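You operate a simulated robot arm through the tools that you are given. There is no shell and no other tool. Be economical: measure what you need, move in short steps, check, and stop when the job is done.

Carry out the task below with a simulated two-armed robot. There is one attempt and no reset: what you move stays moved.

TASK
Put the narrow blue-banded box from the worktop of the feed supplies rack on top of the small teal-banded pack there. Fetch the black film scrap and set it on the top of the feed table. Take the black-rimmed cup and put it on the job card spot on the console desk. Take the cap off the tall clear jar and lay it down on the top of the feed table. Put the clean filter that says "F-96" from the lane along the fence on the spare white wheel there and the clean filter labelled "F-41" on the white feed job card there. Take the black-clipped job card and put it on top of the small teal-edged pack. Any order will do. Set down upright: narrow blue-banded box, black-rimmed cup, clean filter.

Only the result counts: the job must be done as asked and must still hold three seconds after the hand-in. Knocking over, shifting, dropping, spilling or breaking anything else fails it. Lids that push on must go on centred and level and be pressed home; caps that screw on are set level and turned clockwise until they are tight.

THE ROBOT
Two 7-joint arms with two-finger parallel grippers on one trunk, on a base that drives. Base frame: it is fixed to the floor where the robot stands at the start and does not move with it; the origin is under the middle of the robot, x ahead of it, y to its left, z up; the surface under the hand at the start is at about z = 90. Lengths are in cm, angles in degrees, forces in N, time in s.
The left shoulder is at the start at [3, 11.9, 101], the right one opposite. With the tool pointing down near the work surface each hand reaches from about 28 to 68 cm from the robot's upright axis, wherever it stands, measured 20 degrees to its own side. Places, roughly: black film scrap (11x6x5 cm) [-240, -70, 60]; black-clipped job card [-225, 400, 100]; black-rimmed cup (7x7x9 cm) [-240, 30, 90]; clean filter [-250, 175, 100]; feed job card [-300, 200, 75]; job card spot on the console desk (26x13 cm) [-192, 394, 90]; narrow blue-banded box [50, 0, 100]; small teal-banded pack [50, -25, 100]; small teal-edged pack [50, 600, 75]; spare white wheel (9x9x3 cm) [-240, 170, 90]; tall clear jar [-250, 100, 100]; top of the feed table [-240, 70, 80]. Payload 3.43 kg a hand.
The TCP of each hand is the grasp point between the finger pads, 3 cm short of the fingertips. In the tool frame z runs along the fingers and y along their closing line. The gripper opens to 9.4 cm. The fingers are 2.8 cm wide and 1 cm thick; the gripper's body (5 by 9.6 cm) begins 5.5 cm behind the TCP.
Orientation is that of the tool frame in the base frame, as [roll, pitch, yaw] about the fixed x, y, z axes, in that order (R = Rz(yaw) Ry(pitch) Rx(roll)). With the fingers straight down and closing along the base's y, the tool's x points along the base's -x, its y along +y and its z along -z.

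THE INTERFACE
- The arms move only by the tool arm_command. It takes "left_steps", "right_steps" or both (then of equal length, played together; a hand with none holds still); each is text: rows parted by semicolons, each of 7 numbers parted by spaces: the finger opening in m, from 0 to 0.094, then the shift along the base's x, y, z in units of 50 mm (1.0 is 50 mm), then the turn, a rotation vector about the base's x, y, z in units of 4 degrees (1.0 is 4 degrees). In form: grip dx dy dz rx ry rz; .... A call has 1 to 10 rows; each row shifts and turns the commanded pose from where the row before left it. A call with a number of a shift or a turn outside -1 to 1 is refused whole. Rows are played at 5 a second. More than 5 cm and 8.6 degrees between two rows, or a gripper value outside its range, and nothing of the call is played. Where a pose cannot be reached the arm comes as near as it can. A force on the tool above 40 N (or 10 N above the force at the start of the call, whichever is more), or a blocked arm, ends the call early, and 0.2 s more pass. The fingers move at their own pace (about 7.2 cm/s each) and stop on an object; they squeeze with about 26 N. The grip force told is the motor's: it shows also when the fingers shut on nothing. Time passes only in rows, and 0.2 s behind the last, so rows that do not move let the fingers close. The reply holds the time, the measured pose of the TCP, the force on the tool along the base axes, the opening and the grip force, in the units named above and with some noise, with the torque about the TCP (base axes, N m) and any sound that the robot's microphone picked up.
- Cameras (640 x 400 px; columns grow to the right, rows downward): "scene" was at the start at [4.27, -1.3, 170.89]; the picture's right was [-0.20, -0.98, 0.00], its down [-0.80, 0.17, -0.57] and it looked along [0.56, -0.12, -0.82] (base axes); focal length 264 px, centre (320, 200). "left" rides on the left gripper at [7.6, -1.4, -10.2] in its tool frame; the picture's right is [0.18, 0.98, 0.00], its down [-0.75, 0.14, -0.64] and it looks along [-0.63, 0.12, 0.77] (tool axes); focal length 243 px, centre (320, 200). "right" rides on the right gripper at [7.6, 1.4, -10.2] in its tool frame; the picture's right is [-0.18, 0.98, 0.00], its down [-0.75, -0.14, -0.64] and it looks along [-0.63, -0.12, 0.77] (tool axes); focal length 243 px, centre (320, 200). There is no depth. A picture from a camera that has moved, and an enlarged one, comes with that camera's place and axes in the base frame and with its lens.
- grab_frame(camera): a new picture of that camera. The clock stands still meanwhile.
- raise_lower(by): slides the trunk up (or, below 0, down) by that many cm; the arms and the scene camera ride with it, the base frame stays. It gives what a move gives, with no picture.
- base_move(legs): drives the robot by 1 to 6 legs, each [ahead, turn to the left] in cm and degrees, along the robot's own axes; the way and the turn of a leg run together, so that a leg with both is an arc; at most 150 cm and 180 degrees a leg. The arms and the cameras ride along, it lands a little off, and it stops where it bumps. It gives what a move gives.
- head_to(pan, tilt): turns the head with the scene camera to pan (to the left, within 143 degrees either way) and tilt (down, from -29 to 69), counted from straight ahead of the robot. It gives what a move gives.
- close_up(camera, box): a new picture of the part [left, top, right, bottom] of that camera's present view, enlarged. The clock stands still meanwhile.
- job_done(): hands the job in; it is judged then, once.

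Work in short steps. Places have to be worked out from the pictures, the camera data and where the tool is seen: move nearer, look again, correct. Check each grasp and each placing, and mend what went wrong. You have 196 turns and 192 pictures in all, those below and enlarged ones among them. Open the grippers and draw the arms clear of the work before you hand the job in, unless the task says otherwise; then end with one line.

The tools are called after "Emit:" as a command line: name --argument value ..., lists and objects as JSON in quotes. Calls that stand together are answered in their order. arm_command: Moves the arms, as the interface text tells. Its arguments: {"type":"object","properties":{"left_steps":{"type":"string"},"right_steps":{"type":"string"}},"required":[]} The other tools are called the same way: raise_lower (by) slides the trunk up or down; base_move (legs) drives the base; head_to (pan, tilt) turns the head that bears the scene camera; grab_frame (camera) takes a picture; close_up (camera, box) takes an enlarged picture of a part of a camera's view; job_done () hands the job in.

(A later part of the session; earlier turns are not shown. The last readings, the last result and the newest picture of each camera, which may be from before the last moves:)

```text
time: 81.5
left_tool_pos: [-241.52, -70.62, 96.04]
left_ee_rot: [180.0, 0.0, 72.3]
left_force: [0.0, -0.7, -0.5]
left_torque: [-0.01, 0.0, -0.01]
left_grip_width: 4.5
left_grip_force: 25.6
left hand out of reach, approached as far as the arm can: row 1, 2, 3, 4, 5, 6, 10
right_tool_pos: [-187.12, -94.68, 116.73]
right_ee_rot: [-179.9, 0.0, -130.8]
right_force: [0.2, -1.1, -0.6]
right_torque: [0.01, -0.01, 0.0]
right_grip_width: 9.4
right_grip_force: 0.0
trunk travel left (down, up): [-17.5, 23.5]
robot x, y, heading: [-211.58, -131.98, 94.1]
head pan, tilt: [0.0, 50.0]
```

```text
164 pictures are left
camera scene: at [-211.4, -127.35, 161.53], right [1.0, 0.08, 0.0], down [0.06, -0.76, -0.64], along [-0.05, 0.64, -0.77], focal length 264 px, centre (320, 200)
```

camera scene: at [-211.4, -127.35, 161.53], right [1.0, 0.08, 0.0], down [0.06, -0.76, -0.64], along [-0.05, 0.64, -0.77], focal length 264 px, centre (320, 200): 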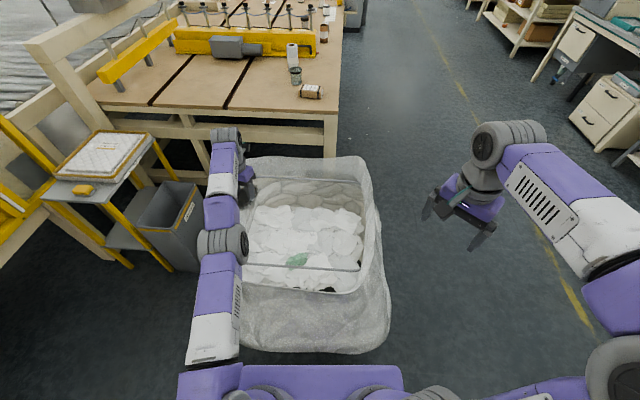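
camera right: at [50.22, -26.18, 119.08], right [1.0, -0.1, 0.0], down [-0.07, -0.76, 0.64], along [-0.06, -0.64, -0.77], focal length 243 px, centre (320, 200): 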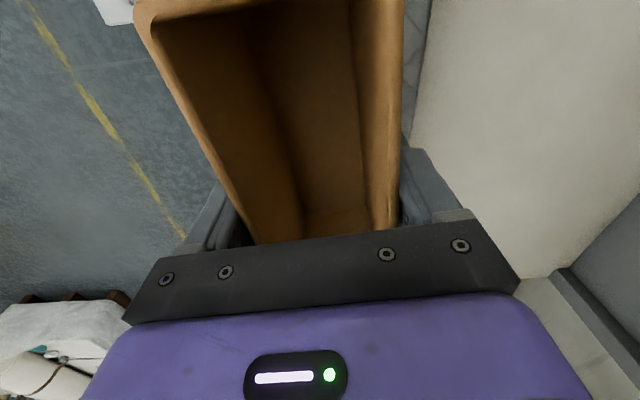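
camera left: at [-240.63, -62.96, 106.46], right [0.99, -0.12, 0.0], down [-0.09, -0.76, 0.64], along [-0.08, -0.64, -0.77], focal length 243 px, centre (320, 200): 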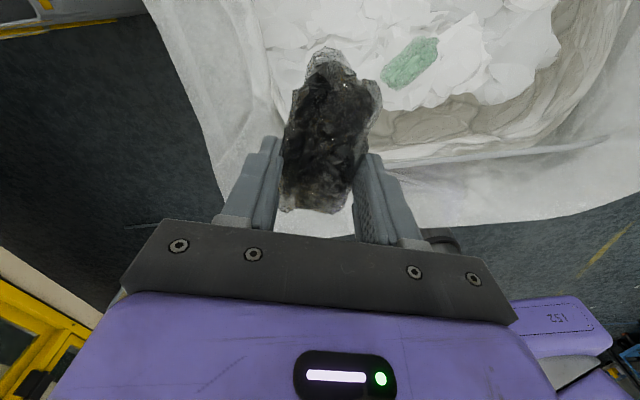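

The scrap is held and clear. I raise the trunk, pull the hand in, and turn it back.

Emit:
raise_lower --by 10

Emit:
arm_command --left_steps "0 0 -0.5 0.4 0 0 -1;0 0 -0.5 0.4 0 0 -1;0 0 -0.5 0.4 0 0 -1;0 0 -0.5 0.4 0 0 -1;0 0 -0.5 0.4 0 0 -1;0 0 -0.5 0.4 0 0 -1;0 0 -0.4 0.2 0 0 -1;0 0 -0.4 0.2 0 0 -1;0 0 -0.4 0.2 0 0 -1;0 0 0 0 0 0 -1"

Emit:
arm_command --left_steps "0 0 0 0 0 0 -1;0 0 0 0 0 0 -1;0 0 0 0 0 0 -1;0 0 0 0 0 0 -1;0 0 0 0 0 0 -1;0 0 0 0 0 0 -1;0 0 0 0 0 0 -1;0 0 0 0 0 0 -1;0 0 0 0 0 0 -1;0 0 0 0 0 0 -1"

Emit:
arm_command --left_steps "0 0 0 0 0 0 -1;0 0 0 0 0 0 -1;0 0 0 0 0 0 -1;0 0 0 0 0 0 -1;0 0 0 0 0 0 -1;0 0 0 0 0 0 -1;0 0 0 0 0 0 -1;0 0 0 0 0 0 -1;0 0 0 0 0 0 -1;0 0 0 0 0 0 -1"

```text
time: 82.8
left_tool_pos: [-241.55, -70.58, 106.04]
left_ee_rot: [-180.0, 0.1, 72.3]
left_force: [-0.6, -0.4, 0.4]
left_torque: [0.0, 0.03, 0.01]
left_grip_width: 4.49
left_grip_force: 26.2
right_tool_pos: [-187.01, -94.77, 126.78]
right_ee_rot: [180.0, -0.1, -130.7]
right_force: [0.2, -0.5, 0.5]
right_torque: [0.05, -0.03, -0.02]
right_grip_width: 9.38
right_grip_force: 0.1
trunk travel left (down, up): [-27.5, 13.5]
robot x, y, heading: [-211.49, -132.29, 94.2]
head pan, tilt: [0.0, 50.0]
```

```text
time: 85.0
left_tool_pos: [-244.41, -79.35, 125.02]
left_ee_rot: [180.0, -0.1, 32.3]
left_force: [-0.5, 1.0, -1.2]
left_torque: [-0.03, 0.02, -0.01]
left_grip_width: 4.48
left_grip_force: 26.4
left hand out of reach, approached as far as the arm can: row 1, 2, 3, 4, 5, 6, 7, 8
right_tool_pos: [-187.16, -94.6, 126.65]
right_ee_rot: [179.9, -0.2, -130.6]
right_force: [-1.1, 0.7, 0.1]
right_torque: [-0.04, 0.01, 0.06]
right_grip_width: 9.4
right_grip_force: 0.1
trunk travel left (down, up): [-27.5, 13.5]
robot x, y, heading: [-211.38, -132.12, 94.2]
head pan, tilt: [0.0, 50.0]
```

```text
time: 87.2
left_tool_pos: [-244.41, -79.47, 125.1]
left_ee_rot: [180.0, 0.1, -7.8]
left_force: [0.1, 0.1, -0.3]
left_torque: [-0.03, 0.0, 0.0]
left_grip_width: 4.49
left_grip_force: 25.7
right_tool_pos: [-187.13, -94.77, 126.78]
right_ee_rot: [-180.0, 0.0, -130.6]
right_force: [-0.4, -0.1, -0.5]
right_torque: [-0.01, -0.03, 0.01]
right_grip_width: 9.4
right_grip_force: 0.1
trunk travel left (down, up): [-27.5, 13.5]
robot x, y, heading: [-210.88, -132.54, 94.3]
head pan, tilt: [0.0, 50.0]
```

```text
time: 89.4
left_tool_pos: [-244.39, -79.45, 125.02]
left_ee_rot: [-180.0, 0.0, -47.8]
left_force: [0.2, 0.1, -0.8]
left_torque: [-0.03, 0.02, 0.01]
left_grip_width: 4.51
left_grip_force: 26.0
right_tool_pos: [-187.2, -94.71, 126.72]
right_ee_rot: [179.9, 0.0, -130.7]
right_force: [0.6, 0.2, -0.2]
right_torque: [0.01, 0.02, 0.02]
right_grip_width: 9.4
right_grip_force: 0.1
trunk travel left (down, up): [-27.5, 13.5]
robot x, y, heading: [-211.08, -132.06, 94.4]
head pan, tilt: [0.0, 50.0]
```

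I pull the hand further in for driving.

Emit:
arm_command --left_steps "0 0.1 -0.5 0 0 0 -1;0 0.1 -0.5 0 0 0 -1;0 0.1 -0.5 0 0 0 -1;0 0.1 -0.5 0 0 0 -1;0 0.1 -0.5 0 0 0 -1;0 0.1 -0.5 0 0 0 -1;0 0.1 -0.5 0 0 0 -1;0 0.1 -0.5 0 0 0 -1;0 0.1 -0.2 0 0 0 -1;0 0 0 0 0 0 0"

Emit:
base_move --legs '[[-18, 0], [0, -85]]'

```text
time: 91.6
left_tool_pos: [-239.9, -100.4, 124.96]
left_ee_rot: [180.0, 0.0, -83.7]
left_force: [-0.7, 0.1, -0.4]
left_torque: [0.01, -0.01, 0.02]
left_grip_width: 4.5
left_grip_force: 26.1
right_tool_pos: [-187.03, -94.75, 126.73]
right_ee_rot: [-179.9, 0.1, -130.7]
right_force: [0.4, 0.4, -0.1]
right_torque: [0.01, -0.01, 0.05]
right_grip_width: 9.4
right_grip_force: 0.1
trunk travel left (down, up): [-27.5, 13.5]
robot x, y, heading: [-211.12, -132.31, 94.3]
head pan, tilt: [0.0, 50.0]
```

```text
time: 96.8
left_tool_pos: [-179.36, -120.39, 124.82]
left_ee_rot: [-179.9, 0.1, -171.3]
left_force: [0.4, -0.2, -0.8]
left_torque: [0.03, 0.01, 0.02]
left_grip_width: 4.49
left_grip_force: 26.1
right_tool_pos: [-171.48, -172.83, 126.79]
right_ee_rot: [180.0, 0.0, 141.7]
right_force: [0.3, 0.0, -0.1]
right_torque: [-0.05, 0.01, 0.04]
right_grip_width: 9.44
right_grip_force: 0.0
trunk travel left (down, up): [-27.5, 13.5]
robot x, y, heading: [-210.1, -150.45, 6.9]
head pan, tilt: [0.0, 50.0]
```

I drive around the bag to the feed table front, at around y=50.

Emit:
base_move --legs '[[65, 0], [0, 83], [150, 0], [45, 0], [0, 90]]'

Emit:
head_to --pan 0 --tilt 35

Emit:
grab_frame --camera "scene"

```text
time: 106.0
left_tool_pos: [-177.34, -86.79, 124.86]
left_ee_rot: [180.0, -0.1, -84.0]
left_force: [0.7, -0.5, 0.0]
left_torque: [-0.01, 0.02, 0.05]
left_grip_width: 4.48
left_grip_force: 26.2
right_tool_pos: [-124.68, -81.49, 126.57]
right_ee_rot: [-180.0, -0.2, -131.0]
right_force: [-0.1, 1.6, -0.1]
right_torque: [-0.05, -0.01, -0.02]
right_grip_width: 9.43
right_grip_force: 0.0
trunk travel left (down, up): [-27.5, 13.5]
robot x, y, heading: [-149.24, -118.6, 94.3]
head pan, tilt: [0.0, 50.0]
stopped in leg 3: the robot was blocked; the commanded pose is now the measured one
```

```text
time: 106.8
left_tool_pos: [-177.37, -87.02, 124.87]
left_ee_rot: [180.0, 0.0, -84.0]
left_force: [0.6, -0.5, -0.2]
left_torque: [0.01, -0.04, 0.0]
left_grip_width: 4.45
left_grip_force: 25.8
right_tool_pos: [-124.56, -81.79, 126.75]
right_ee_rot: [180.0, 0.0, -131.0]
right_force: [-0.1, 0.0, -0.1]
right_torque: [-0.03, -0.03, 0.02]
right_grip_width: 9.4
right_grip_force: 0.1
trunk travel left (down, up): [-27.5, 13.5]
robot x, y, heading: [-149.07, -119.07, 94.1]
head pan, tilt: [0.0, 35.0]
```

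```text
163 pictures are left
camera scene: at [-149.18, -113.1, 173.7], right [1.0, 0.07, 0.0], down [0.04, -0.57, -0.82], along [-0.06, 0.82, -0.57], focal length 264 px, centre (320, 200)
```

scene: 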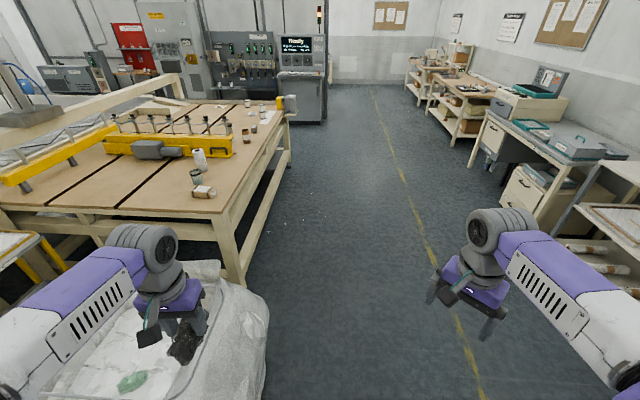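

The base bumped the bag's side. I back off, sidestep to the right, then go on along the aisle.

Emit:
base_move --legs '[[-10, 0], [0, -44], [35, 0], [0, 40]]'

Emit:
base_move --legs '[[140, 0], [15, 0], [0, 90]]'

Emit:
grab_frame --camera "scene"

```text
time: 113.7
left_tool_pos: [-151.94, -68.76, 124.94]
left_ee_rot: [-180.0, 0.0, -88.1]
left_force: [-0.4, -0.2, -0.3]
left_torque: [0.02, -0.02, 0.02]
left_grip_width: 4.46
left_grip_force: 26.1
right_tool_pos: [-98.97, -67.2, 126.67]
right_ee_rot: [180.0, 0.1, -135.1]
right_force: [0.3, -0.8, 0.3]
right_torque: [0.04, -0.01, -0.02]
right_grip_width: 9.39
right_grip_force: 0.1
trunk travel left (down, up): [-27.5, 13.5]
robot x, y, heading: [-125.86, -102.61, 90.0]
head pan, tilt: [0.0, 35.0]
```

```text
time: 125.9
left_tool_pos: [-158.62, 26.28, 124.85]
left_ee_rot: [-180.0, 0.1, 8.0]
left_force: [-0.1, -0.3, -0.5]
left_torque: [-0.04, 0.0, 0.05]
left_grip_width: 4.45
left_grip_force: 26.1
right_tool_pos: [-165.85, 78.77, 126.71]
right_ee_rot: [180.0, 0.0, -38.9]
right_force: [0.2, -0.1, -1.0]
right_torque: [0.04, 0.0, 0.03]
right_grip_width: 9.41
right_grip_force: 0.1
trunk travel left (down, up): [-27.5, 13.5]
robot x, y, heading: [-127.98, 55.7, -174.1]
head pan, tilt: [0.0, 35.0]
```

```text
162 pictures are left
camera scene: at [-133.24, 55.41, 173.71], right [-0.11, 0.99, 0.0], down [0.57, 0.06, -0.82], along [-0.81, -0.09, -0.57], focal length 264 px, centre (320, 200)
```

scene: 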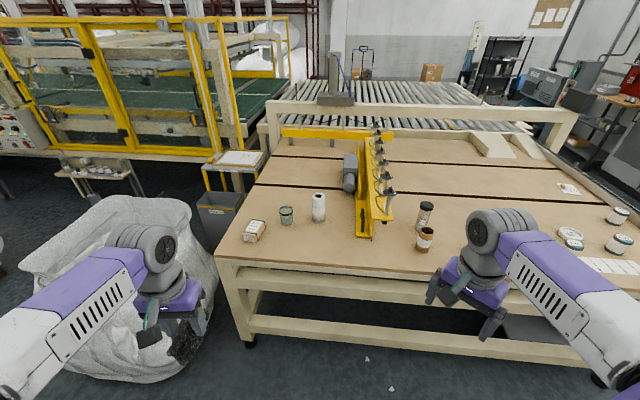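

Scrap still in hand. I zoom in on the table items.

Emit:
close_up --camera "scene" --box '[210, 110, 450, 260]'

Emit:
close_up --camera "scene" --box '[440, 150, 640, 275]'

```text
2.67 times, centred on (330, 185) of scene
camera zoom: at [-133.24, 55.41, 173.71], right [-0.11, 0.99, 0.0], down [0.57, 0.06, -0.82], along [-0.81, -0.09, -0.57], focal length 705 px, centre (293, 240)
```

zoom: 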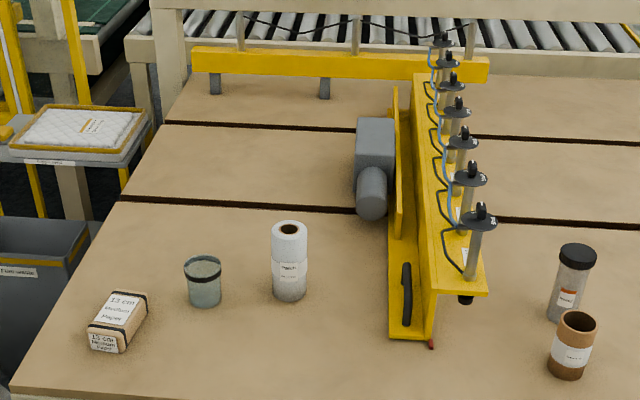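

```text
3.20 times, centred on (540, 212) of scene
camera zoom: at [-133.24, 55.41, 173.71], right [-0.11, 0.99, 0.0], down [0.57, 0.06, -0.82], along [-0.81, -0.09, -0.57], focal length 846 px, centre (-384, 160)
```

zoom: 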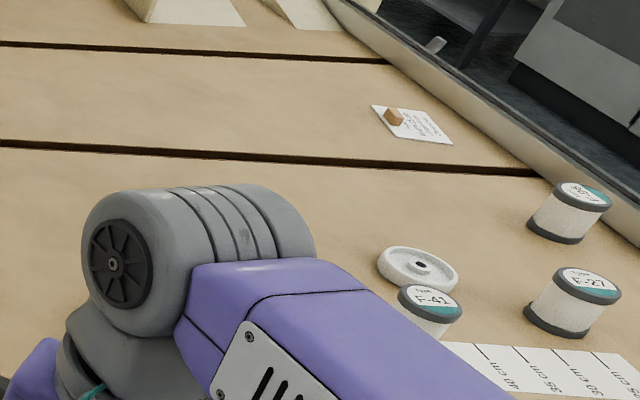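

Identified: cup ≈(-244,24), jar ≈(-245,98), wheel ≈(-248,172), filters to the right and the feed card behind. I drive to face the table at y≈110.

Emit:
base_move --legs '[[0, -53], [72, 0], [0, 48]]'

Emit:
head_to --pan 0 --tilt 50

Emit:
grab_frame --camera "scene"

```text
time: 134.3
left_tool_pos: [-210.88, 82.05, 124.92]
left_ee_rot: [-179.9, 0.0, 2.5]
left_force: [0.9, -0.4, -0.7]
left_torque: [0.01, 0.01, -0.04]
left_grip_width: 4.44
left_grip_force: 26.7
right_tool_pos: [-212.87, 135.0, 126.73]
right_ee_rot: [-180.0, 0.1, -44.4]
right_force: [-0.2, 1.4, -0.5]
right_torque: [-0.03, 0.02, 0.02]
right_grip_width: 9.38
right_grip_force: 0.0
trunk travel left (down, up): [-27.5, 13.5]
robot x, y, heading: [-176.72, 108.41, -179.6]
head pan, tilt: [0.0, 35.0]
```

```text
time: 135.1
left_tool_pos: [-210.86, 81.97, 124.84]
left_ee_rot: [180.0, 0.0, 2.4]
left_force: [-0.4, 0.1, -0.2]
left_torque: [0.0, 0.01, -0.02]
left_grip_width: 4.45
left_grip_force: 26.0
right_tool_pos: [-212.93, 135.06, 126.76]
right_ee_rot: [-180.0, 0.0, -44.4]
right_force: [0.0, -0.3, 0.4]
right_torque: [0.02, -0.03, -0.02]
right_grip_width: 9.41
right_grip_force: 0.1
trunk travel left (down, up): [-27.5, 13.5]
robot x, y, heading: [-177.0, 108.58, -179.6]
head pan, tilt: [0.0, 50.0]
```

```text
159 pictures are left
camera scene: at [-181.64, 108.59, 171.54], right [-0.01, 1.0, 0.0], down [0.77, 0.01, -0.64], along [-0.64, -0.01, -0.77], focal length 264 px, centre (320, 200)
```

scene: 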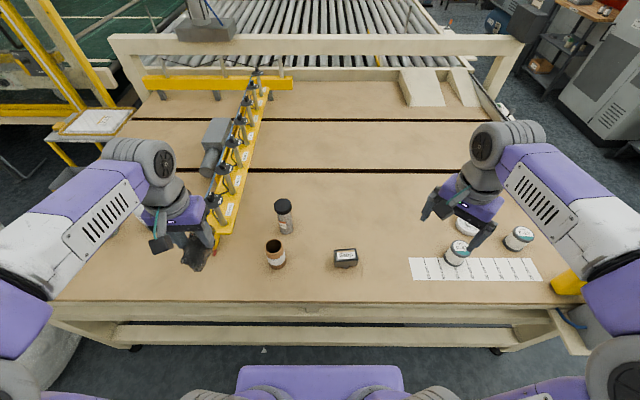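

I advance 6 cm and look from above the drop spot (-245,128) with the left hand.

Emit:
base_move --legs '[[6, 0]]'

Emit:
arm_command --left_steps "0 -0.6 0.8 -0.2 0 0 0;0 -0.6 0.9 -0.2 0 0 0;0 -0.6 0.9 -0.2 0 0 0;0 -0.6 0.9 -0.2 0 0 0;0 -0.6 0.9 -0.2 0 0 0;0 -0.6 0.9 -0.2 0 0 0;0 -0.5 0.9 -0.2 0 0 0;0 -0.5 0.9 0 0 0 0;0 -0.4 0.8 0 0 0 0;0 -0.4 0.7 0 0 0 0"

Emit:
grab_frame --camera "scene"

Emit:
grab_frame --camera "left"

```text
time: 136.1
left_tool_pos: [-216.84, 81.78, 124.85]
left_ee_rot: [-180.0, -0.1, 2.5]
left_force: [0.2, 0.2, -0.8]
left_torque: [-0.01, 0.01, -0.02]
left_grip_width: 4.46
left_grip_force: 26.0
right_tool_pos: [-218.92, 134.91, 126.64]
right_ee_rot: [-179.9, -0.1, -44.4]
right_force: [-0.4, -0.2, -0.6]
right_torque: [0.0, -0.04, 0.02]
right_grip_width: 9.41
right_grip_force: 0.0
trunk travel left (down, up): [-27.5, 13.5]
robot x, y, heading: [-182.78, 108.66, -179.5]
head pan, tilt: [0.0, 50.0]
```

```text
refused: row 1 steps farther than a row can; nothing moved
```

```text
158 pictures are left
camera scene: at [-187.65, 108.53, 171.53], right [-0.01, 1.0, 0.0], down [0.77, 0.01, -0.64], along [-0.64, -0.01, -0.77], focal length 264 px, centre (320, 200)
```

scene: 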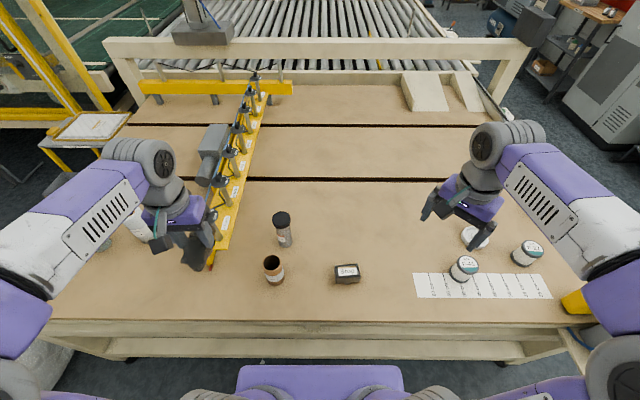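

```text
157 pictures are left
camera left: at [-209.26, 83.68, 135.2], right [0.23, -0.97, 0.0], down [-0.75, -0.17, 0.64], along [-0.62, -0.15, -0.77], focal length 243 px, centre (320, 200)
```

left: 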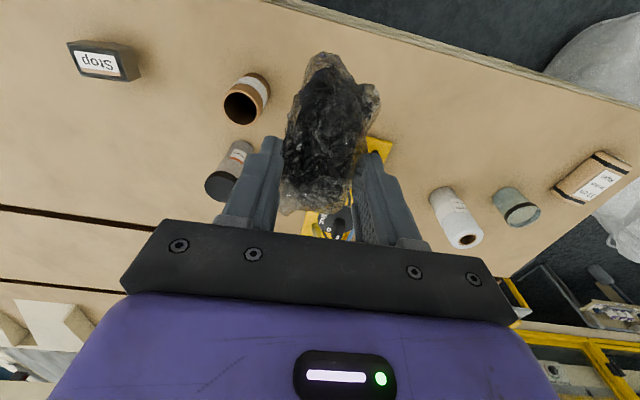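

I shorten the steps and move the right hand outward at the same time.

Emit:
arm_command --left_steps "0 -0.47 0.72 -0.1 0 0 0;0 -0.47 0.72 -0.1 0 0 0;0 -0.47 0.72 -0.1 0 0 0;0 -0.47 0.72 -0.1 0 0 0;0 -0.47 0.72 -0.2 0 0 0;0 -0.47 0.72 -0.2 0 0 0;0 -0.47 0.72 -0.2 0 0 0;0 -0.47 0.72 -0.2 0 0 0;0 -0.47 0.72 -0.2 0 0 0;0 -0.47 0.72 -0.2 0 0 0" --right_steps "0.094 0.1 0.5 0 0 0 0;0.094 0.1 0.5 0 0 0 0;0.094 0.1 0.5 0 0 0 0;0.094 0.1 0.5 0 0 0 0;0.094 0 0.5 0 0 0 0;0.094 0 0.5 0 0 0 0;0.094 0 0.2 0 0 0 0;0.094 0 0 0 0 0 0;0.094 0 0 0 0 0 0;0.094 0 0 0 0 0 0"

Emit:
arm_command --left_steps "0 -0.47 0.6 -0.5 0 0 0;0 -0.4 0.6 -0.5 0 0 0;0 0 0 -0.8 0 0 0;0 0 0 -0.8 0 0 0"

Emit:
grab_frame --camera "scene"

Emit:
grab_frame --camera "left"

```text
time: 138.2
left_tool_pos: [-238.14, 117.1, 116.26]
left_ee_rot: [179.9, 0.1, 2.5]
left_force: [-0.6, 0.5, -0.2]
left_torque: [0.01, -0.01, 0.0]
left_grip_width: 4.48
left_grip_force: 26.0
left hand out of reach, approached as far as the arm can: row 10
right_tool_pos: [-216.73, 150.99, 126.9]
right_ee_rot: [180.0, 0.1, -44.3]
right_force: [0.5, 0.1, -0.6]
right_torque: [0.05, 0.0, 0.03]
right_grip_width: 9.38
right_grip_force: 0.0
trunk travel left (down, up): [-27.5, 13.5]
robot x, y, heading: [-182.93, 108.08, -179.4]
head pan, tilt: [0.0, 50.0]
```

```text
time: 139.2
left_tool_pos: [-238.63, 119.95, 103.48]
left_ee_rot: [-180.0, -0.1, 2.6]
left_force: [-0.4, -0.3, 0.2]
left_torque: [0.02, -0.03, 0.0]
left_grip_width: 4.47
left_grip_force: 26.0
left hand out of reach, approached as far as the arm can: row 1, 2
right_tool_pos: [-216.72, 151.15, 126.75]
right_ee_rot: [180.0, 0.0, -44.3]
right_force: [0.1, 1.0, 0.2]
right_torque: [-0.02, 0.0, -0.01]
right_grip_width: 9.42
right_grip_force: 0.1
trunk travel left (down, up): [-27.5, 13.5]
robot x, y, heading: [-182.91, 108.27, -179.1]
head pan, tilt: [0.0, 50.0]
```

```text
156 pictures are left
camera scene: at [-187.53, 108.59, 171.53], right [-0.01, 1.0, 0.0], down [0.77, 0.01, -0.64], along [-0.64, -0.01, -0.77], focal length 264 px, centre (320, 200)
```

scene: 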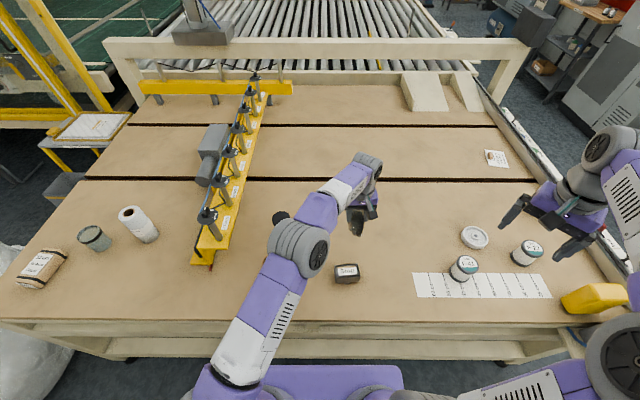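

```text
155 pictures are left
camera left: at [-231.2, 121.74, 113.81], right [0.23, -0.97, 0.0], down [-0.75, -0.17, 0.64], along [-0.62, -0.15, -0.77], focal length 243 px, centre (320, 200)
```

left: 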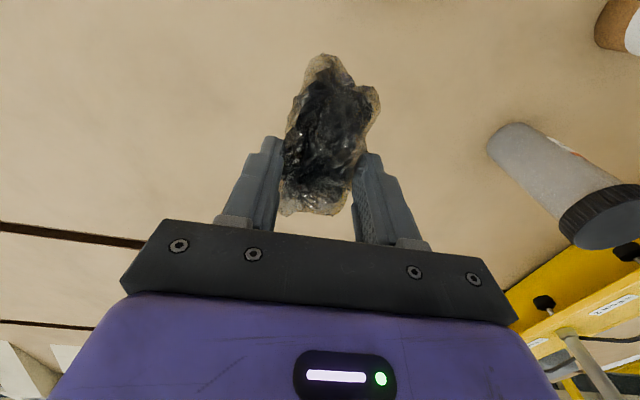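

The hand is at its reach limit here and close to the "Stop" box. I choose a nearer free spot at about (-227,135).

Emit:
arm_command --left_steps "0 0 0 0.8 0 0 0;0 0.3 0.2 0.4 0 0 0;0 0.4 0.3 0 0 0 0;0 0.4 0.3 0 0 0 0;0 0.4 0.3 0 0 0 0;0 0.4 0.3 0 0 0 0;0 0.4 0.3 0 0 0 0;0 0 0.3 0 0 0 0;0 0 0.3 -0.2 0 0 0;0 0 0.3 -0.4 0 0 0"

Emit:
grab_frame --camera "scene"

Emit:
grab_frame --camera "left"

```text
time: 141.4
left_tool_pos: [-227.26, 133.07, 106.41]
left_ee_rot: [180.0, 0.0, 2.5]
left_force: [-1.0, -0.2, -0.3]
left_torque: [0.01, 0.02, -0.03]
left_grip_width: 4.44
left_grip_force: 25.9
right_tool_pos: [-216.66, 150.99, 126.81]
right_ee_rot: [-180.0, 0.1, -44.4]
right_force: [0.1, 0.0, 0.1]
right_torque: [0.04, -0.01, -0.03]
right_grip_width: 9.41
right_grip_force: 0.0
trunk travel left (down, up): [-27.5, 13.5]
robot x, y, heading: [-182.94, 108.45, -179.3]
head pan, tilt: [0.0, 50.0]
```

```text
154 pictures are left
camera scene: at [-187.52, 108.62, 171.53], right [-0.01, 1.0, 0.0], down [0.77, 0.01, -0.64], along [-0.64, -0.01, -0.77], focal length 264 px, centre (320, 200)
```

scene: 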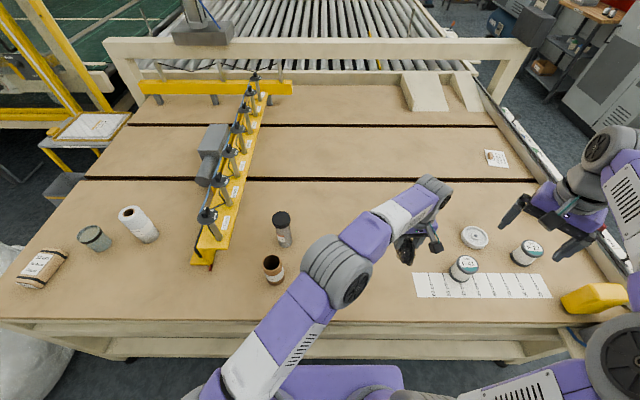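

```text
153 pictures are left
camera left: at [-219.8, 134.78, 116.72], right [0.23, -0.97, 0.0], down [-0.75, -0.17, 0.64], along [-0.62, -0.15, -0.77], focal length 243 px, centre (320, 200)
```

left: 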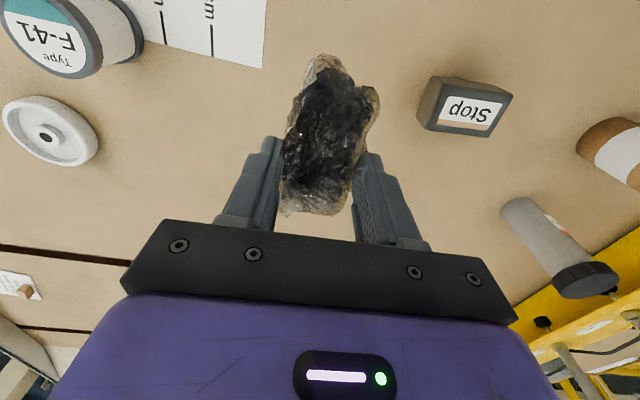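

Clear area. I lower toward the table, then feel for contact.

Emit:
arm_command --left_steps "0 0 0 -0.8 0 0 0;0 0 0 -0.8 0 0 0;0 0 0 -0.8 0 0 0;0 0 0 -0.8 0 0 0;0 0 0 -0.4 0 0 0;0 0 0 -0.15 0 0 0;0 0 0 -0.15 0 0 0;0 0 0 0 0 0 0"

Emit:
grab_frame --camera "scene"

Emit:
grab_frame --camera "left"

```text
time: 142.8
left_tool_pos: [-227.48, 133.14, 89.24]
left_ee_rot: [-179.2, 0.7, 2.4]
left_force: [4.5, -3.1, 18.4]
left_torque: [-0.5, -0.24, 0.07]
left_grip_width: 5.03
left_grip_force: 26.0
right_tool_pos: [-216.58, 151.03, 126.9]
right_ee_rot: [180.0, 0.2, -44.4]
right_force: [-0.4, -0.3, -0.2]
right_torque: [0.0, 0.0, 0.0]
right_grip_width: 9.41
right_grip_force: 0.1
trunk travel left (down, up): [-27.5, 13.5]
robot x, y, heading: [-182.66, 108.44, -179.4]
head pan, tilt: [0.0, 50.0]
stopped in row 6 (left hand): the force on the tool passed its limit at 50 N (the readings are from after the stop); the commanded pose is now the measured one
```

```text
152 pictures are left
camera scene: at [-187.34, 108.45, 171.54], right [-0.01, 1.0, 0.0], down [0.77, 0.01, -0.64], along [-0.64, -0.01, -0.77], focal length 264 px, centre (320, 200)
```

scene: 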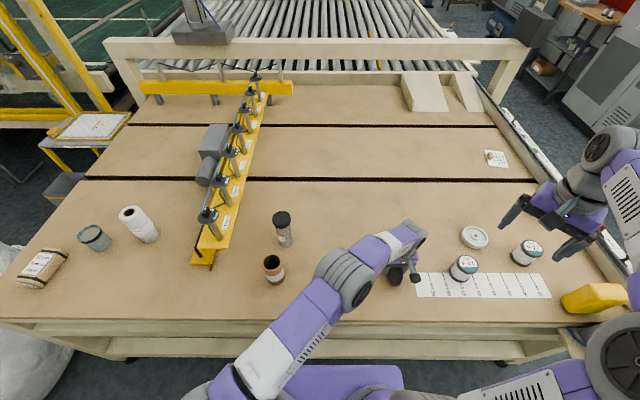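

```text
151 pictures are left
camera left: at [-219.77, 134.67, 99.46], right [0.23, -0.97, -0.02], down [-0.74, -0.18, 0.65], along [-0.63, -0.14, -0.76], focal length 243 px, centre (320, 200)
```

left: 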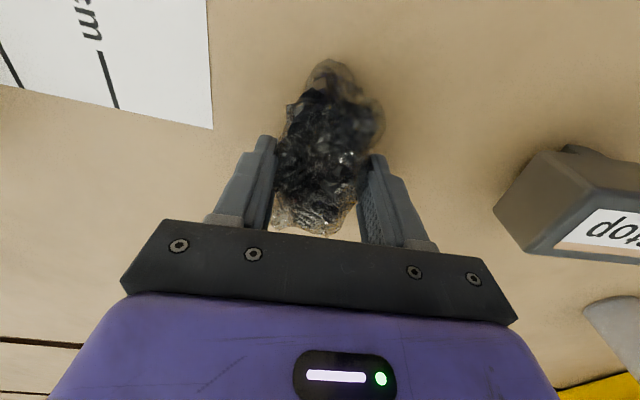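

The scrap is on the table (surface ≈85). I release and rise.

Emit:
arm_command --left_steps "0.02 0 0 0.05 0 0 0;0.094 0 0 0 0 0 0;0.094 0 0 0 0 0 0;0.094 0 0 0.3 0 0 0;0.094 0 0 0.8 0 0 0;0.094 0 0 0.8 0 0 0;0.094 0 0 0.8 0 0 0;0.094 0.2 -0.5 0.8 0 0 0;0.094 0.2 -0.8 0.4 0 0 0;0.094 0 -0.8 0 0 0 0"

Emit:
grab_frame --camera "scene"

```text
time: 145.0
left_tool_pos: [-225.35, 122.1, 108.88]
left_ee_rot: [-179.2, 0.4, 2.5]
left_force: [0.6, 0.6, 0.9]
left_torque: [0.02, 0.0, 0.05]
left_grip_width: 9.4
left_grip_force: 0.0
right_tool_pos: [-216.68, 150.94, 126.9]
right_ee_rot: [-180.0, 0.0, -44.4]
right_force: [0.7, 0.1, -0.3]
right_torque: [0.02, -0.03, 0.0]
right_grip_width: 9.39
right_grip_force: 0.1
trunk travel left (down, up): [-27.5, 13.5]
robot x, y, heading: [-182.83, 108.72, -179.3]
head pan, tilt: [0.0, 50.0]
```

```text
150 pictures are left
camera scene: at [-187.47, 108.39, 171.53], right [-0.01, 1.0, 0.0], down [0.77, 0.01, -0.64], along [-0.64, -0.01, -0.77], focal length 264 px, centre (320, 200)
```

scene: 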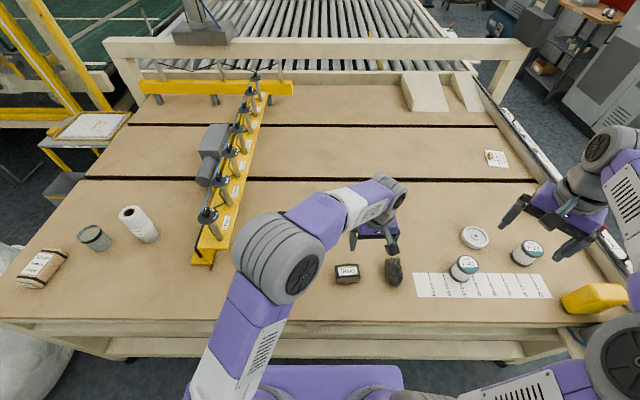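

Scrap placed. I move the left arm clear to view the jar.

Emit:
arm_command --left_steps "0.094 0.2 -0.3 0.8 0 0 0;0.094 0.2 -0.3 0.8 0 0 0;0.094 0.2 -0.8 0.3 0 0 0;0.094 0.1 -0.9 0.2 0 0 0;0.094 0 -0.9 0 0 0 0;0.094 0 -0.9 0 0 0 0;0.094 0 -0.9 0 0 0 0;0.094 0 -0.9 0 0 0 0;0.094 0 -0.9 0 0 0 0;0.094 0 -0.9 0 0 0 0"

Emit:
close_up --camera "scene" --box '[200, 180, 360, 280]'

Emit:
close_up --camera "scene" --box '[400, 120, 640, 270]'

```text
time: 147.2
left_tool_pos: [-221.59, 83.63, 118.97]
left_ee_rot: [-179.3, 0.3, 2.6]
left_force: [-1.1, 0.0, 0.4]
left_torque: [0.02, 0.01, 0.02]
left_grip_width: 9.39
left_grip_force: 0.0
right_tool_pos: [-216.6, 150.76, 126.91]
right_ee_rot: [180.0, -0.1, -44.4]
right_force: [0.4, -0.4, 0.6]
right_torque: [-0.01, -0.04, 0.02]
right_grip_width: 9.38
right_grip_force: 0.1
trunk travel left (down, up): [-27.5, 13.5]
robot x, y, heading: [-183.08, 108.28, -179.6]
head pan, tilt: [0.0, 50.0]
```

```text
4.00 times, centred on (280, 230) of scene
camera zoom: at [-187.45, 108.4, 171.53], right [-0.01, 1.0, 0.0], down [0.77, 0.01, -0.64], along [-0.64, -0.01, -0.77], focal length 1057 px, centre (480, 80)
```

zoom: 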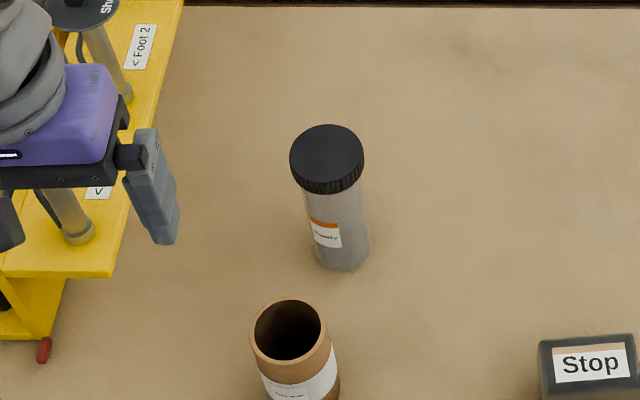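

```text
2.67 times, centred on (520, 195) of scene
camera zoom: at [-187.45, 108.4, 171.53], right [-0.01, 1.0, 0.0], down [0.77, 0.01, -0.64], along [-0.64, -0.01, -0.77], focal length 705 px, centre (-213, 213)
```

zoom: 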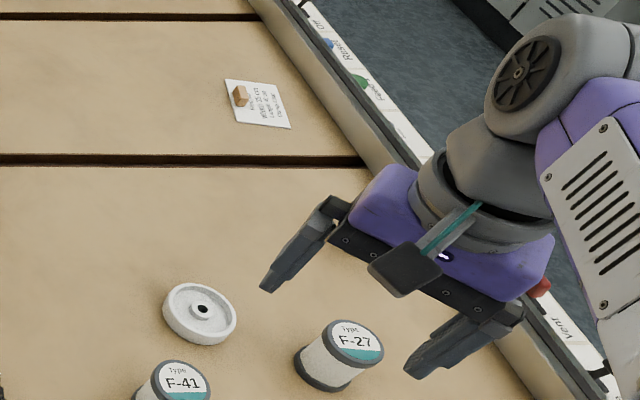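

Jar axis ≈(-239,95), top z≈100.5, cap Ø≈6 and ribbed, so probably a screw cap. I'll hold the jar body with the right hand, coming from the right and tilted, and turn the cap with the left. First I orient the right hand.

Emit:
arm_command --right_steps "0.094 -0.2 0 0 0 0 -1;0.094 -0.2 0 0 0 0 -1;0.094 -0.2 0 0 0 0 -1;0.094 -0.2 0 0 0 0 -1;0.094 -0.2 0 0 0 0 -1;0.094 -0.2 0 0 0 0 -1;0.094 -0.2 0 0 0 0 -1;0.094 -0.2 0 0 0 0 -1;0.094 -0.2 0 0 0 0 -1;0.094 -0.2 0 0 0 0 -1"

Emit:
arm_command --right_steps "0.094 -0.2 -0.2 0 0 0 -1;0.094 -0.2 -0.2 0 0 0 -0.4;0.094 -0.2 -0.2 0 -1 0 0;0.094 -0.2 -0.2 0 -1 0 0;0.094 0 -0.2 0 -1 0 0;0.094 0 -0.2 -0.2 -1 0 0;0.094 0 -0.2 -0.2 -1 0 0;0.094 0 -0.2 -0.2 -1 0 0;0.094 0 -0.2 -0.2 -1 0 0;0.094 0 -0.2 -0.2 -1 0 0"

```text
time: 149.4
left_tool_pos: [-221.71, 83.89, 118.82]
left_ee_rot: [-179.3, 0.4, 2.5]
left_force: [0.4, 0.7, 0.5]
left_torque: [0.0, -0.02, 0.0]
left_grip_width: 9.4
left_grip_force: 0.1
right_tool_pos: [-226.75, 151.03, 126.64]
right_ee_rot: [180.0, 0.1, -84.6]
right_force: [0.2, 0.1, -0.2]
right_torque: [0.0, 0.04, 0.0]
right_grip_width: 9.4
right_grip_force: 0.1
trunk travel left (down, up): [-27.5, 13.5]
robot x, y, heading: [-182.74, 108.63, -179.4]
head pan, tilt: [0.0, 50.0]
```

```text
time: 151.6
left_tool_pos: [-221.67, 83.98, 119.0]
left_ee_rot: [-179.2, 0.4, 2.5]
left_force: [-0.2, -0.5, 0.1]
left_torque: [0.03, 0.0, 0.04]
left_grip_width: 9.41
left_grip_force: 0.1
right_tool_pos: [-230.94, 141.05, 121.88]
right_ee_rot: [179.9, -32.0, -90.1]
right_force: [0.2, -0.3, 0.0]
right_torque: [0.03, 0.02, 0.0]
right_grip_width: 9.4
right_grip_force: 0.0
trunk travel left (down, up): [-27.5, 13.5]
robot x, y, heading: [-183.05, 108.36, -179.4]
head pan, tilt: [0.0, 50.0]
```

Tilting works. I continue to about 57° and approach.

Emit:
arm_command --right_steps "0.094 -0.25 -0.6 -0.3 -1 0 0;0.094 -0.25 -0.6 -0.3 -1 0 0;0.094 -0.25 -0.6 -0.3 -1 0 0;0.094 -0.25 -0.6 -0.4 -1 0 0;0.094 -0.25 -0.6 -0.4 -1 0 0;0.094 -0.25 -0.6 -0.4 -1 0 0;0.094 -0.1 -0.6 -0.4 0 0 0"

Emit:
grab_frame --camera "right"

Emit:
grab_frame --camera "scene"

```text
time: 153.2
left_tool_pos: [-221.58, 83.76, 119.05]
left_ee_rot: [-179.3, 0.4, 2.5]
left_force: [-0.2, -0.6, -0.4]
left_torque: [0.03, 0.0, -0.03]
left_grip_width: 9.42
left_grip_force: 0.1
right_tool_pos: [-238.83, 120.08, 109.46]
right_ee_rot: [180.0, -56.0, -90.0]
right_force: [-0.7, -0.5, 0.1]
right_torque: [0.03, 0.0, -0.02]
right_grip_width: 9.42
right_grip_force: 0.1
trunk travel left (down, up): [-27.5, 13.5]
robot x, y, heading: [-182.7, 108.35, -179.5]
head pan, tilt: [0.0, 50.0]
```

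```text
147 pictures are left
camera right: at [-240.33, 124.28, 121.55], right [-0.98, 0.1, -0.15], down [0.14, 0.95, -0.27], along [0.12, -0.28, -0.95], focal length 243 px, centre (320, 200)
```

right: 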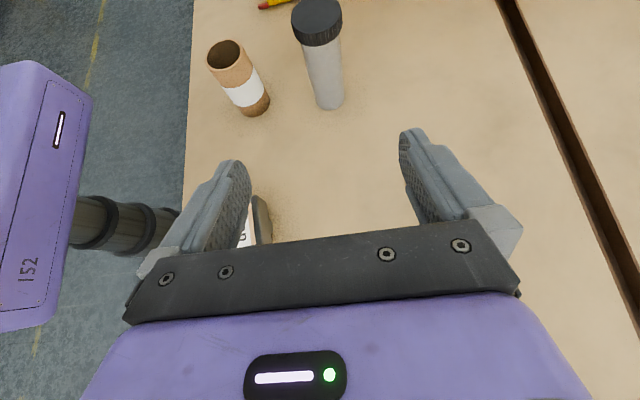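

```text
146 pictures are left
camera scene: at [-187.46, 108.44, 171.53], right [-0.01, 1.0, 0.0], down [0.77, 0.01, -0.64], along [-0.64, -0.01, -0.77], focal length 264 px, centre (320, 200)
```

scene: 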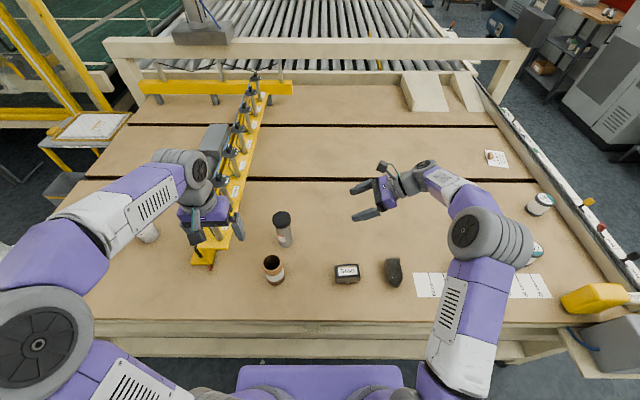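

Jar axis ≈(-239.4,95.7) from both cameras. I slide in along the tool axis until the fingers straddle the body.

Emit:
arm_command --right_steps "0.094 -0.1 0 -0.7 0 0 0;0.094 0 -0.76 -0.515 0 0 0;0.094 0 -0.76 -0.515 0 0 0;0.094 0 -0.76 -0.515 0 0 0;0.094 0 -0.76 -0.515 0 0 0;0.094 0 -0.6 -0.4 0 0 0;0.094 0 0 0 0 0 0"

Emit:
grab_frame --camera "right"

Emit:
grab_frame --camera "scene"

```text
time: 154.8
left_tool_pos: [-221.64, 83.97, 119.06]
left_ee_rot: [-179.4, 0.5, 2.6]
left_force: [-0.1, 0.1, -0.3]
left_torque: [-0.01, -0.01, 0.0]
left_grip_width: 9.4
left_grip_force: 0.1
right_tool_pos: [-239.1, 101.89, 93.51]
right_ee_rot: [180.0, -56.0, -90.1]
right_force: [0.9, 1.2, -0.1]
right_torque: [0.03, -0.01, 0.02]
right_grip_width: 9.41
right_grip_force: 0.1
trunk travel left (down, up): [-27.5, 13.5]
robot x, y, heading: [-182.74, 108.09, -179.7]
head pan, tilt: [0.0, 50.0]
```

```text
145 pictures are left
camera right: at [-240.65, 106.24, 105.63], right [-0.98, 0.1, -0.15], down [0.14, 0.95, -0.27], along [0.12, -0.28, -0.95], focal length 243 px, centre (320, 200)
```

right: 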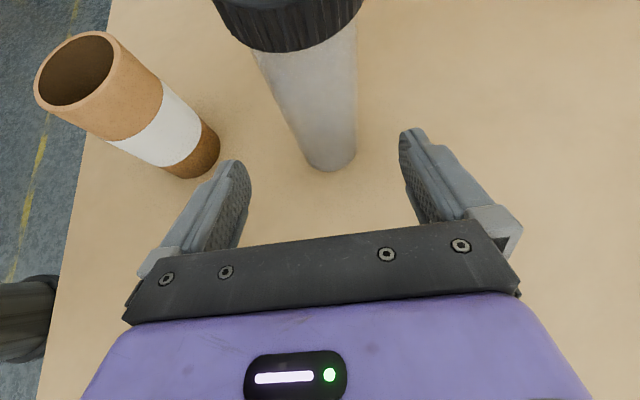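

```text
144 pictures are left
camera scene: at [-187.42, 108.59, 171.54], right [-0.01, 1.0, 0.0], down [0.77, 0.01, -0.64], along [-0.64, -0.01, -0.77], focal length 264 px, centre (320, 200)
```

scene: 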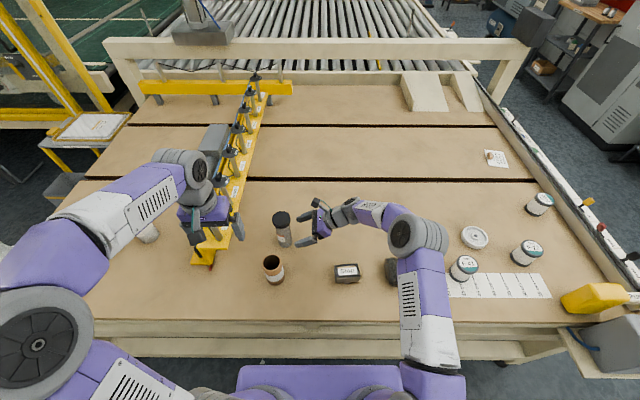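

Aligned. I advance the last 5.5 cm and close on the body.

Emit:
arm_command --right_steps "0.094 0 -0.55 -0.32 0 0 0;0.094 0 -0.55 -0.32 0 0 0;0.094 0 0 0 0 0 0;0.03 0 0 0 0 0 0;0.03 0 0 0 0 0 0;0.03 0 0 0 0 0 0;0.03 0 0 0 0 0 0"

Emit:
grab_frame --camera "right"

```text
time: 156.4
left_tool_pos: [-221.72, 83.84, 119.07]
left_ee_rot: [-179.2, 0.4, 2.5]
left_force: [-0.5, 0.3, 0.8]
left_torque: [0.0, 0.0, 0.01]
left_grip_width: 9.41
left_grip_force: 0.1
right_tool_pos: [-238.99, 96.08, 90.36]
right_ee_rot: [-179.9, -56.0, -90.0]
right_force: [0.5, -0.5, -0.8]
right_torque: [-0.02, -0.02, -0.01]
right_grip_width: 5.52
right_grip_force: 25.6
trunk travel left (down, up): [-27.5, 13.5]
robot x, y, heading: [-183.14, 108.78, -179.3]
head pan, tilt: [0.0, 50.0]
```

```text
143 pictures are left
camera right: at [-240.42, 100.37, 102.47], right [-0.98, 0.1, -0.15], down [0.14, 0.95, -0.27], along [0.12, -0.28, -0.95], focal length 243 px, centre (320, 200)
```

right: 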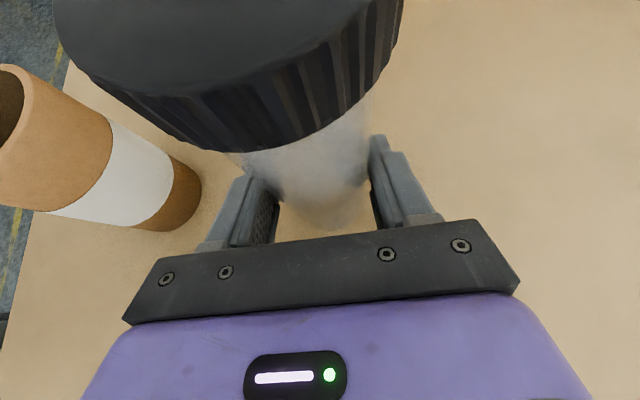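

The jar is held (5.5 cm). I turn the left hand clockwise so its camera faces away from the right hand, moving above the jar.

Emit:
arm_command --left_steps "0.094 -0.35 0.22 0.2 0 0 -1;0.094 -0.35 0.22 0.2 0 0 -1;0.094 -0.35 0.22 0 0 0 -1;0.094 -0.35 0.22 0 0 0 -1;0.094 -0.35 0.22 0 0 0 -1;0.094 -0.35 0.22 0 0 0 -1;0.094 -0.35 0.22 0 0 0 -1;0.094 -0.35 0.22 0 0 0 -1;0.094 -0.35 0.22 0 0 0 -1;0.094 -0.35 0.22 0 0 0 -1"

Emit:
arm_command --left_steps "0.094 0 0 0 0 0 -1;0.094 0 0 0 0 0 -1;0.094 0 0 0 0 0 -1;0.094 0 0 0 0 0 -1;0.094 0 0 0 0 0 -1;0.094 0 0 0 0 0 -1;0.094 0 0 0 0 0 -1;0.094 0 0 0 0 0 -1;0.094 0 0 0 0 0 -1;0.094 0 0 0 0 0 -1"

Emit:
arm_command --left_steps "0.094 0 0 0 0 0 -1;0.094 0 0 0 0 0 -1;0.094 0 0 0 0 0 -1;0.094 0 0 0 0 0 -1;0.094 0 0 0 0 0 -1;0.094 0 0 0 0 0 -1;0.094 0 0 0 0 0 -1;0.094 0 0 0 0 0 -1;0.094 0 0 0 0 0 -1;0.094 0 0 0 0 0 -1"

Emit:
grab_frame --camera "left"

Emit:
grab_frame --camera "scene"

```text
time: 158.6
left_tool_pos: [-239.4, 95.02, 121.23]
left_ee_rot: [-179.4, 0.4, -37.5]
left_force: [-0.5, 0.1, 0.3]
left_torque: [-0.04, -0.03, 0.01]
left_grip_width: 9.39
left_grip_force: 0.1
right_tool_pos: [-238.96, 96.15, 90.34]
right_ee_rot: [-179.9, -56.0, -90.1]
right_force: [0.4, -0.1, -1.0]
right_torque: [-0.02, 0.01, 0.0]
right_grip_width: 5.49
right_grip_force: 25.7
trunk travel left (down, up): [-27.5, 13.5]
robot x, y, heading: [-182.84, 108.29, -179.5]
head pan, tilt: [0.0, 50.0]
```

```text
time: 160.8
left_tool_pos: [-239.41, 95.06, 121.08]
left_ee_rot: [-179.2, 0.4, -77.7]
left_force: [-0.1, -0.6, 0.1]
left_torque: [0.0, -0.04, -0.01]
left_grip_width: 9.37
left_grip_force: 0.0
right_tool_pos: [-239.09, 96.04, 90.4]
right_ee_rot: [179.9, -56.0, -90.1]
right_force: [0.0, 0.3, -0.2]
right_torque: [0.05, -0.07, -0.02]
right_grip_width: 5.49
right_grip_force: 25.7
trunk travel left (down, up): [-27.5, 13.5]
robot x, y, heading: [-182.87, 108.12, -179.5]
head pan, tilt: [0.0, 50.0]
```

```text
time: 163.0
left_tool_pos: [-239.31, 95.02, 121.08]
left_ee_rot: [-179.4, 0.3, -117.6]
left_force: [-1.0, -0.5, 0.3]
left_torque: [0.01, 0.01, 0.01]
left_grip_width: 9.41
left_grip_force: 0.2
right_tool_pos: [-239.05, 95.93, 90.36]
right_ee_rot: [-179.9, -56.0, -90.1]
right_force: [-0.1, 1.6, 0.7]
right_torque: [0.03, -0.04, 0.02]
right_grip_width: 5.47
right_grip_force: 26.0
trunk travel left (down, up): [-27.5, 13.5]
robot x, y, heading: [-182.99, 108.41, -179.2]
head pan, tilt: [0.0, 50.0]
```

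```text
142 pictures are left
camera left: at [-241.85, 87.59, 131.47], right [-0.96, 0.29, -0.01], down [0.21, 0.73, 0.65], along [0.2, 0.62, -0.76], focal length 243 px, centre (320, 200)
```

left: 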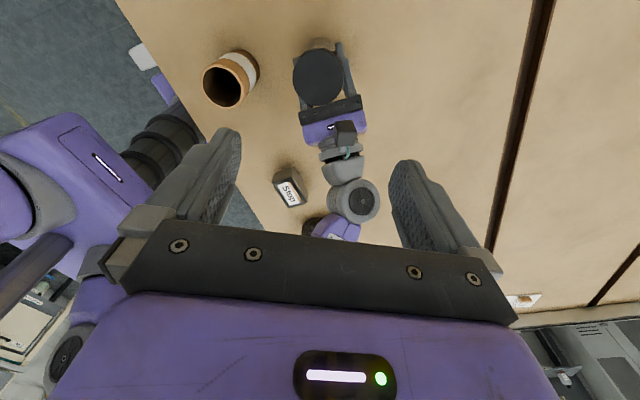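

```text
141 pictures are left
camera scene: at [-187.46, 108.54, 171.53], right [-0.01, 1.0, 0.0], down [0.77, 0.01, -0.64], along [-0.64, -0.01, -0.77], focal length 264 px, centre (320, 200)
```

scene: 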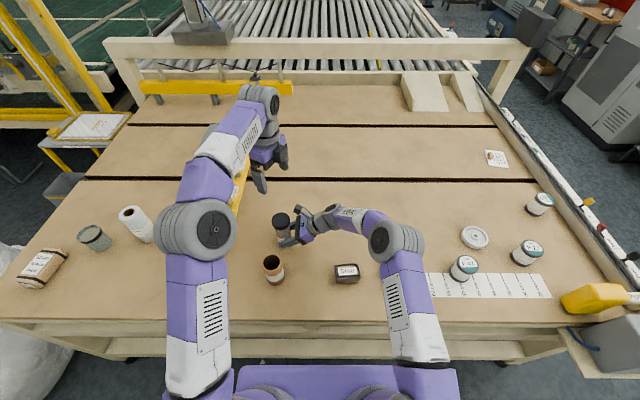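

Cap centre ≈(-239,94.7). I turn to -130°, narrow the opening, and descend onto the cap.

Emit:
arm_command --left_steps "0.076 0.02 -0.02 -0.5 0 0 -1;0.076 0.02 -0.02 -0.5 0 0 -1;0.076 0.02 -0.02 -0.5 0 0 -1;0.076 0 0 -0.8 0 0 0;0.076 0 0 -0.6 0 0 0;0.076 0 0 -0.4 0 0 0;0.076 0 0 0 0 0 0"

Emit:
grab_frame --camera "left"

```text
time: 164.6
left_tool_pos: [-238.97, 94.86, 105.08]
left_ee_rot: [-179.3, 0.4, -129.6]
left_force: [-0.5, -0.1, -0.3]
left_torque: [0.02, 0.01, 0.01]
left_grip_width: 7.61
left_grip_force: 0.0
right_tool_pos: [-239.03, 96.06, 90.37]
right_ee_rot: [-180.0, -56.0, -90.2]
right_force: [0.8, -0.7, 0.0]
right_torque: [-0.05, 0.0, 0.02]
right_grip_width: 5.48
right_grip_force: 25.9
trunk travel left (down, up): [-27.5, 13.5]
robot x, y, heading: [-182.98, 108.82, -179.6]
head pan, tilt: [0.0, 50.0]
```

```text
140 pictures are left
camera left: at [-242.93, 88.05, 115.33], right [-0.88, 0.48, -0.01], down [0.36, 0.67, 0.65], along [0.32, 0.56, -0.76], focal length 243 px, centre (320, 200)
```

left: 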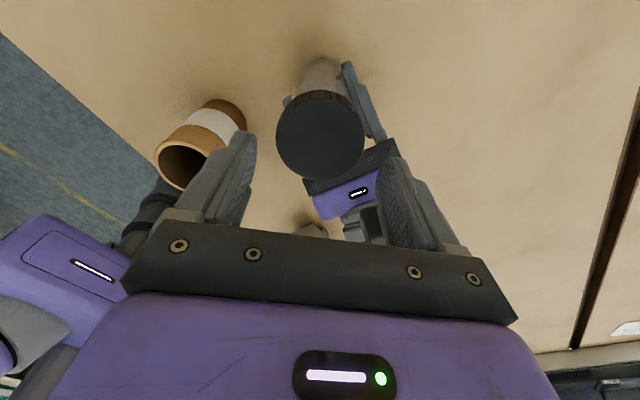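

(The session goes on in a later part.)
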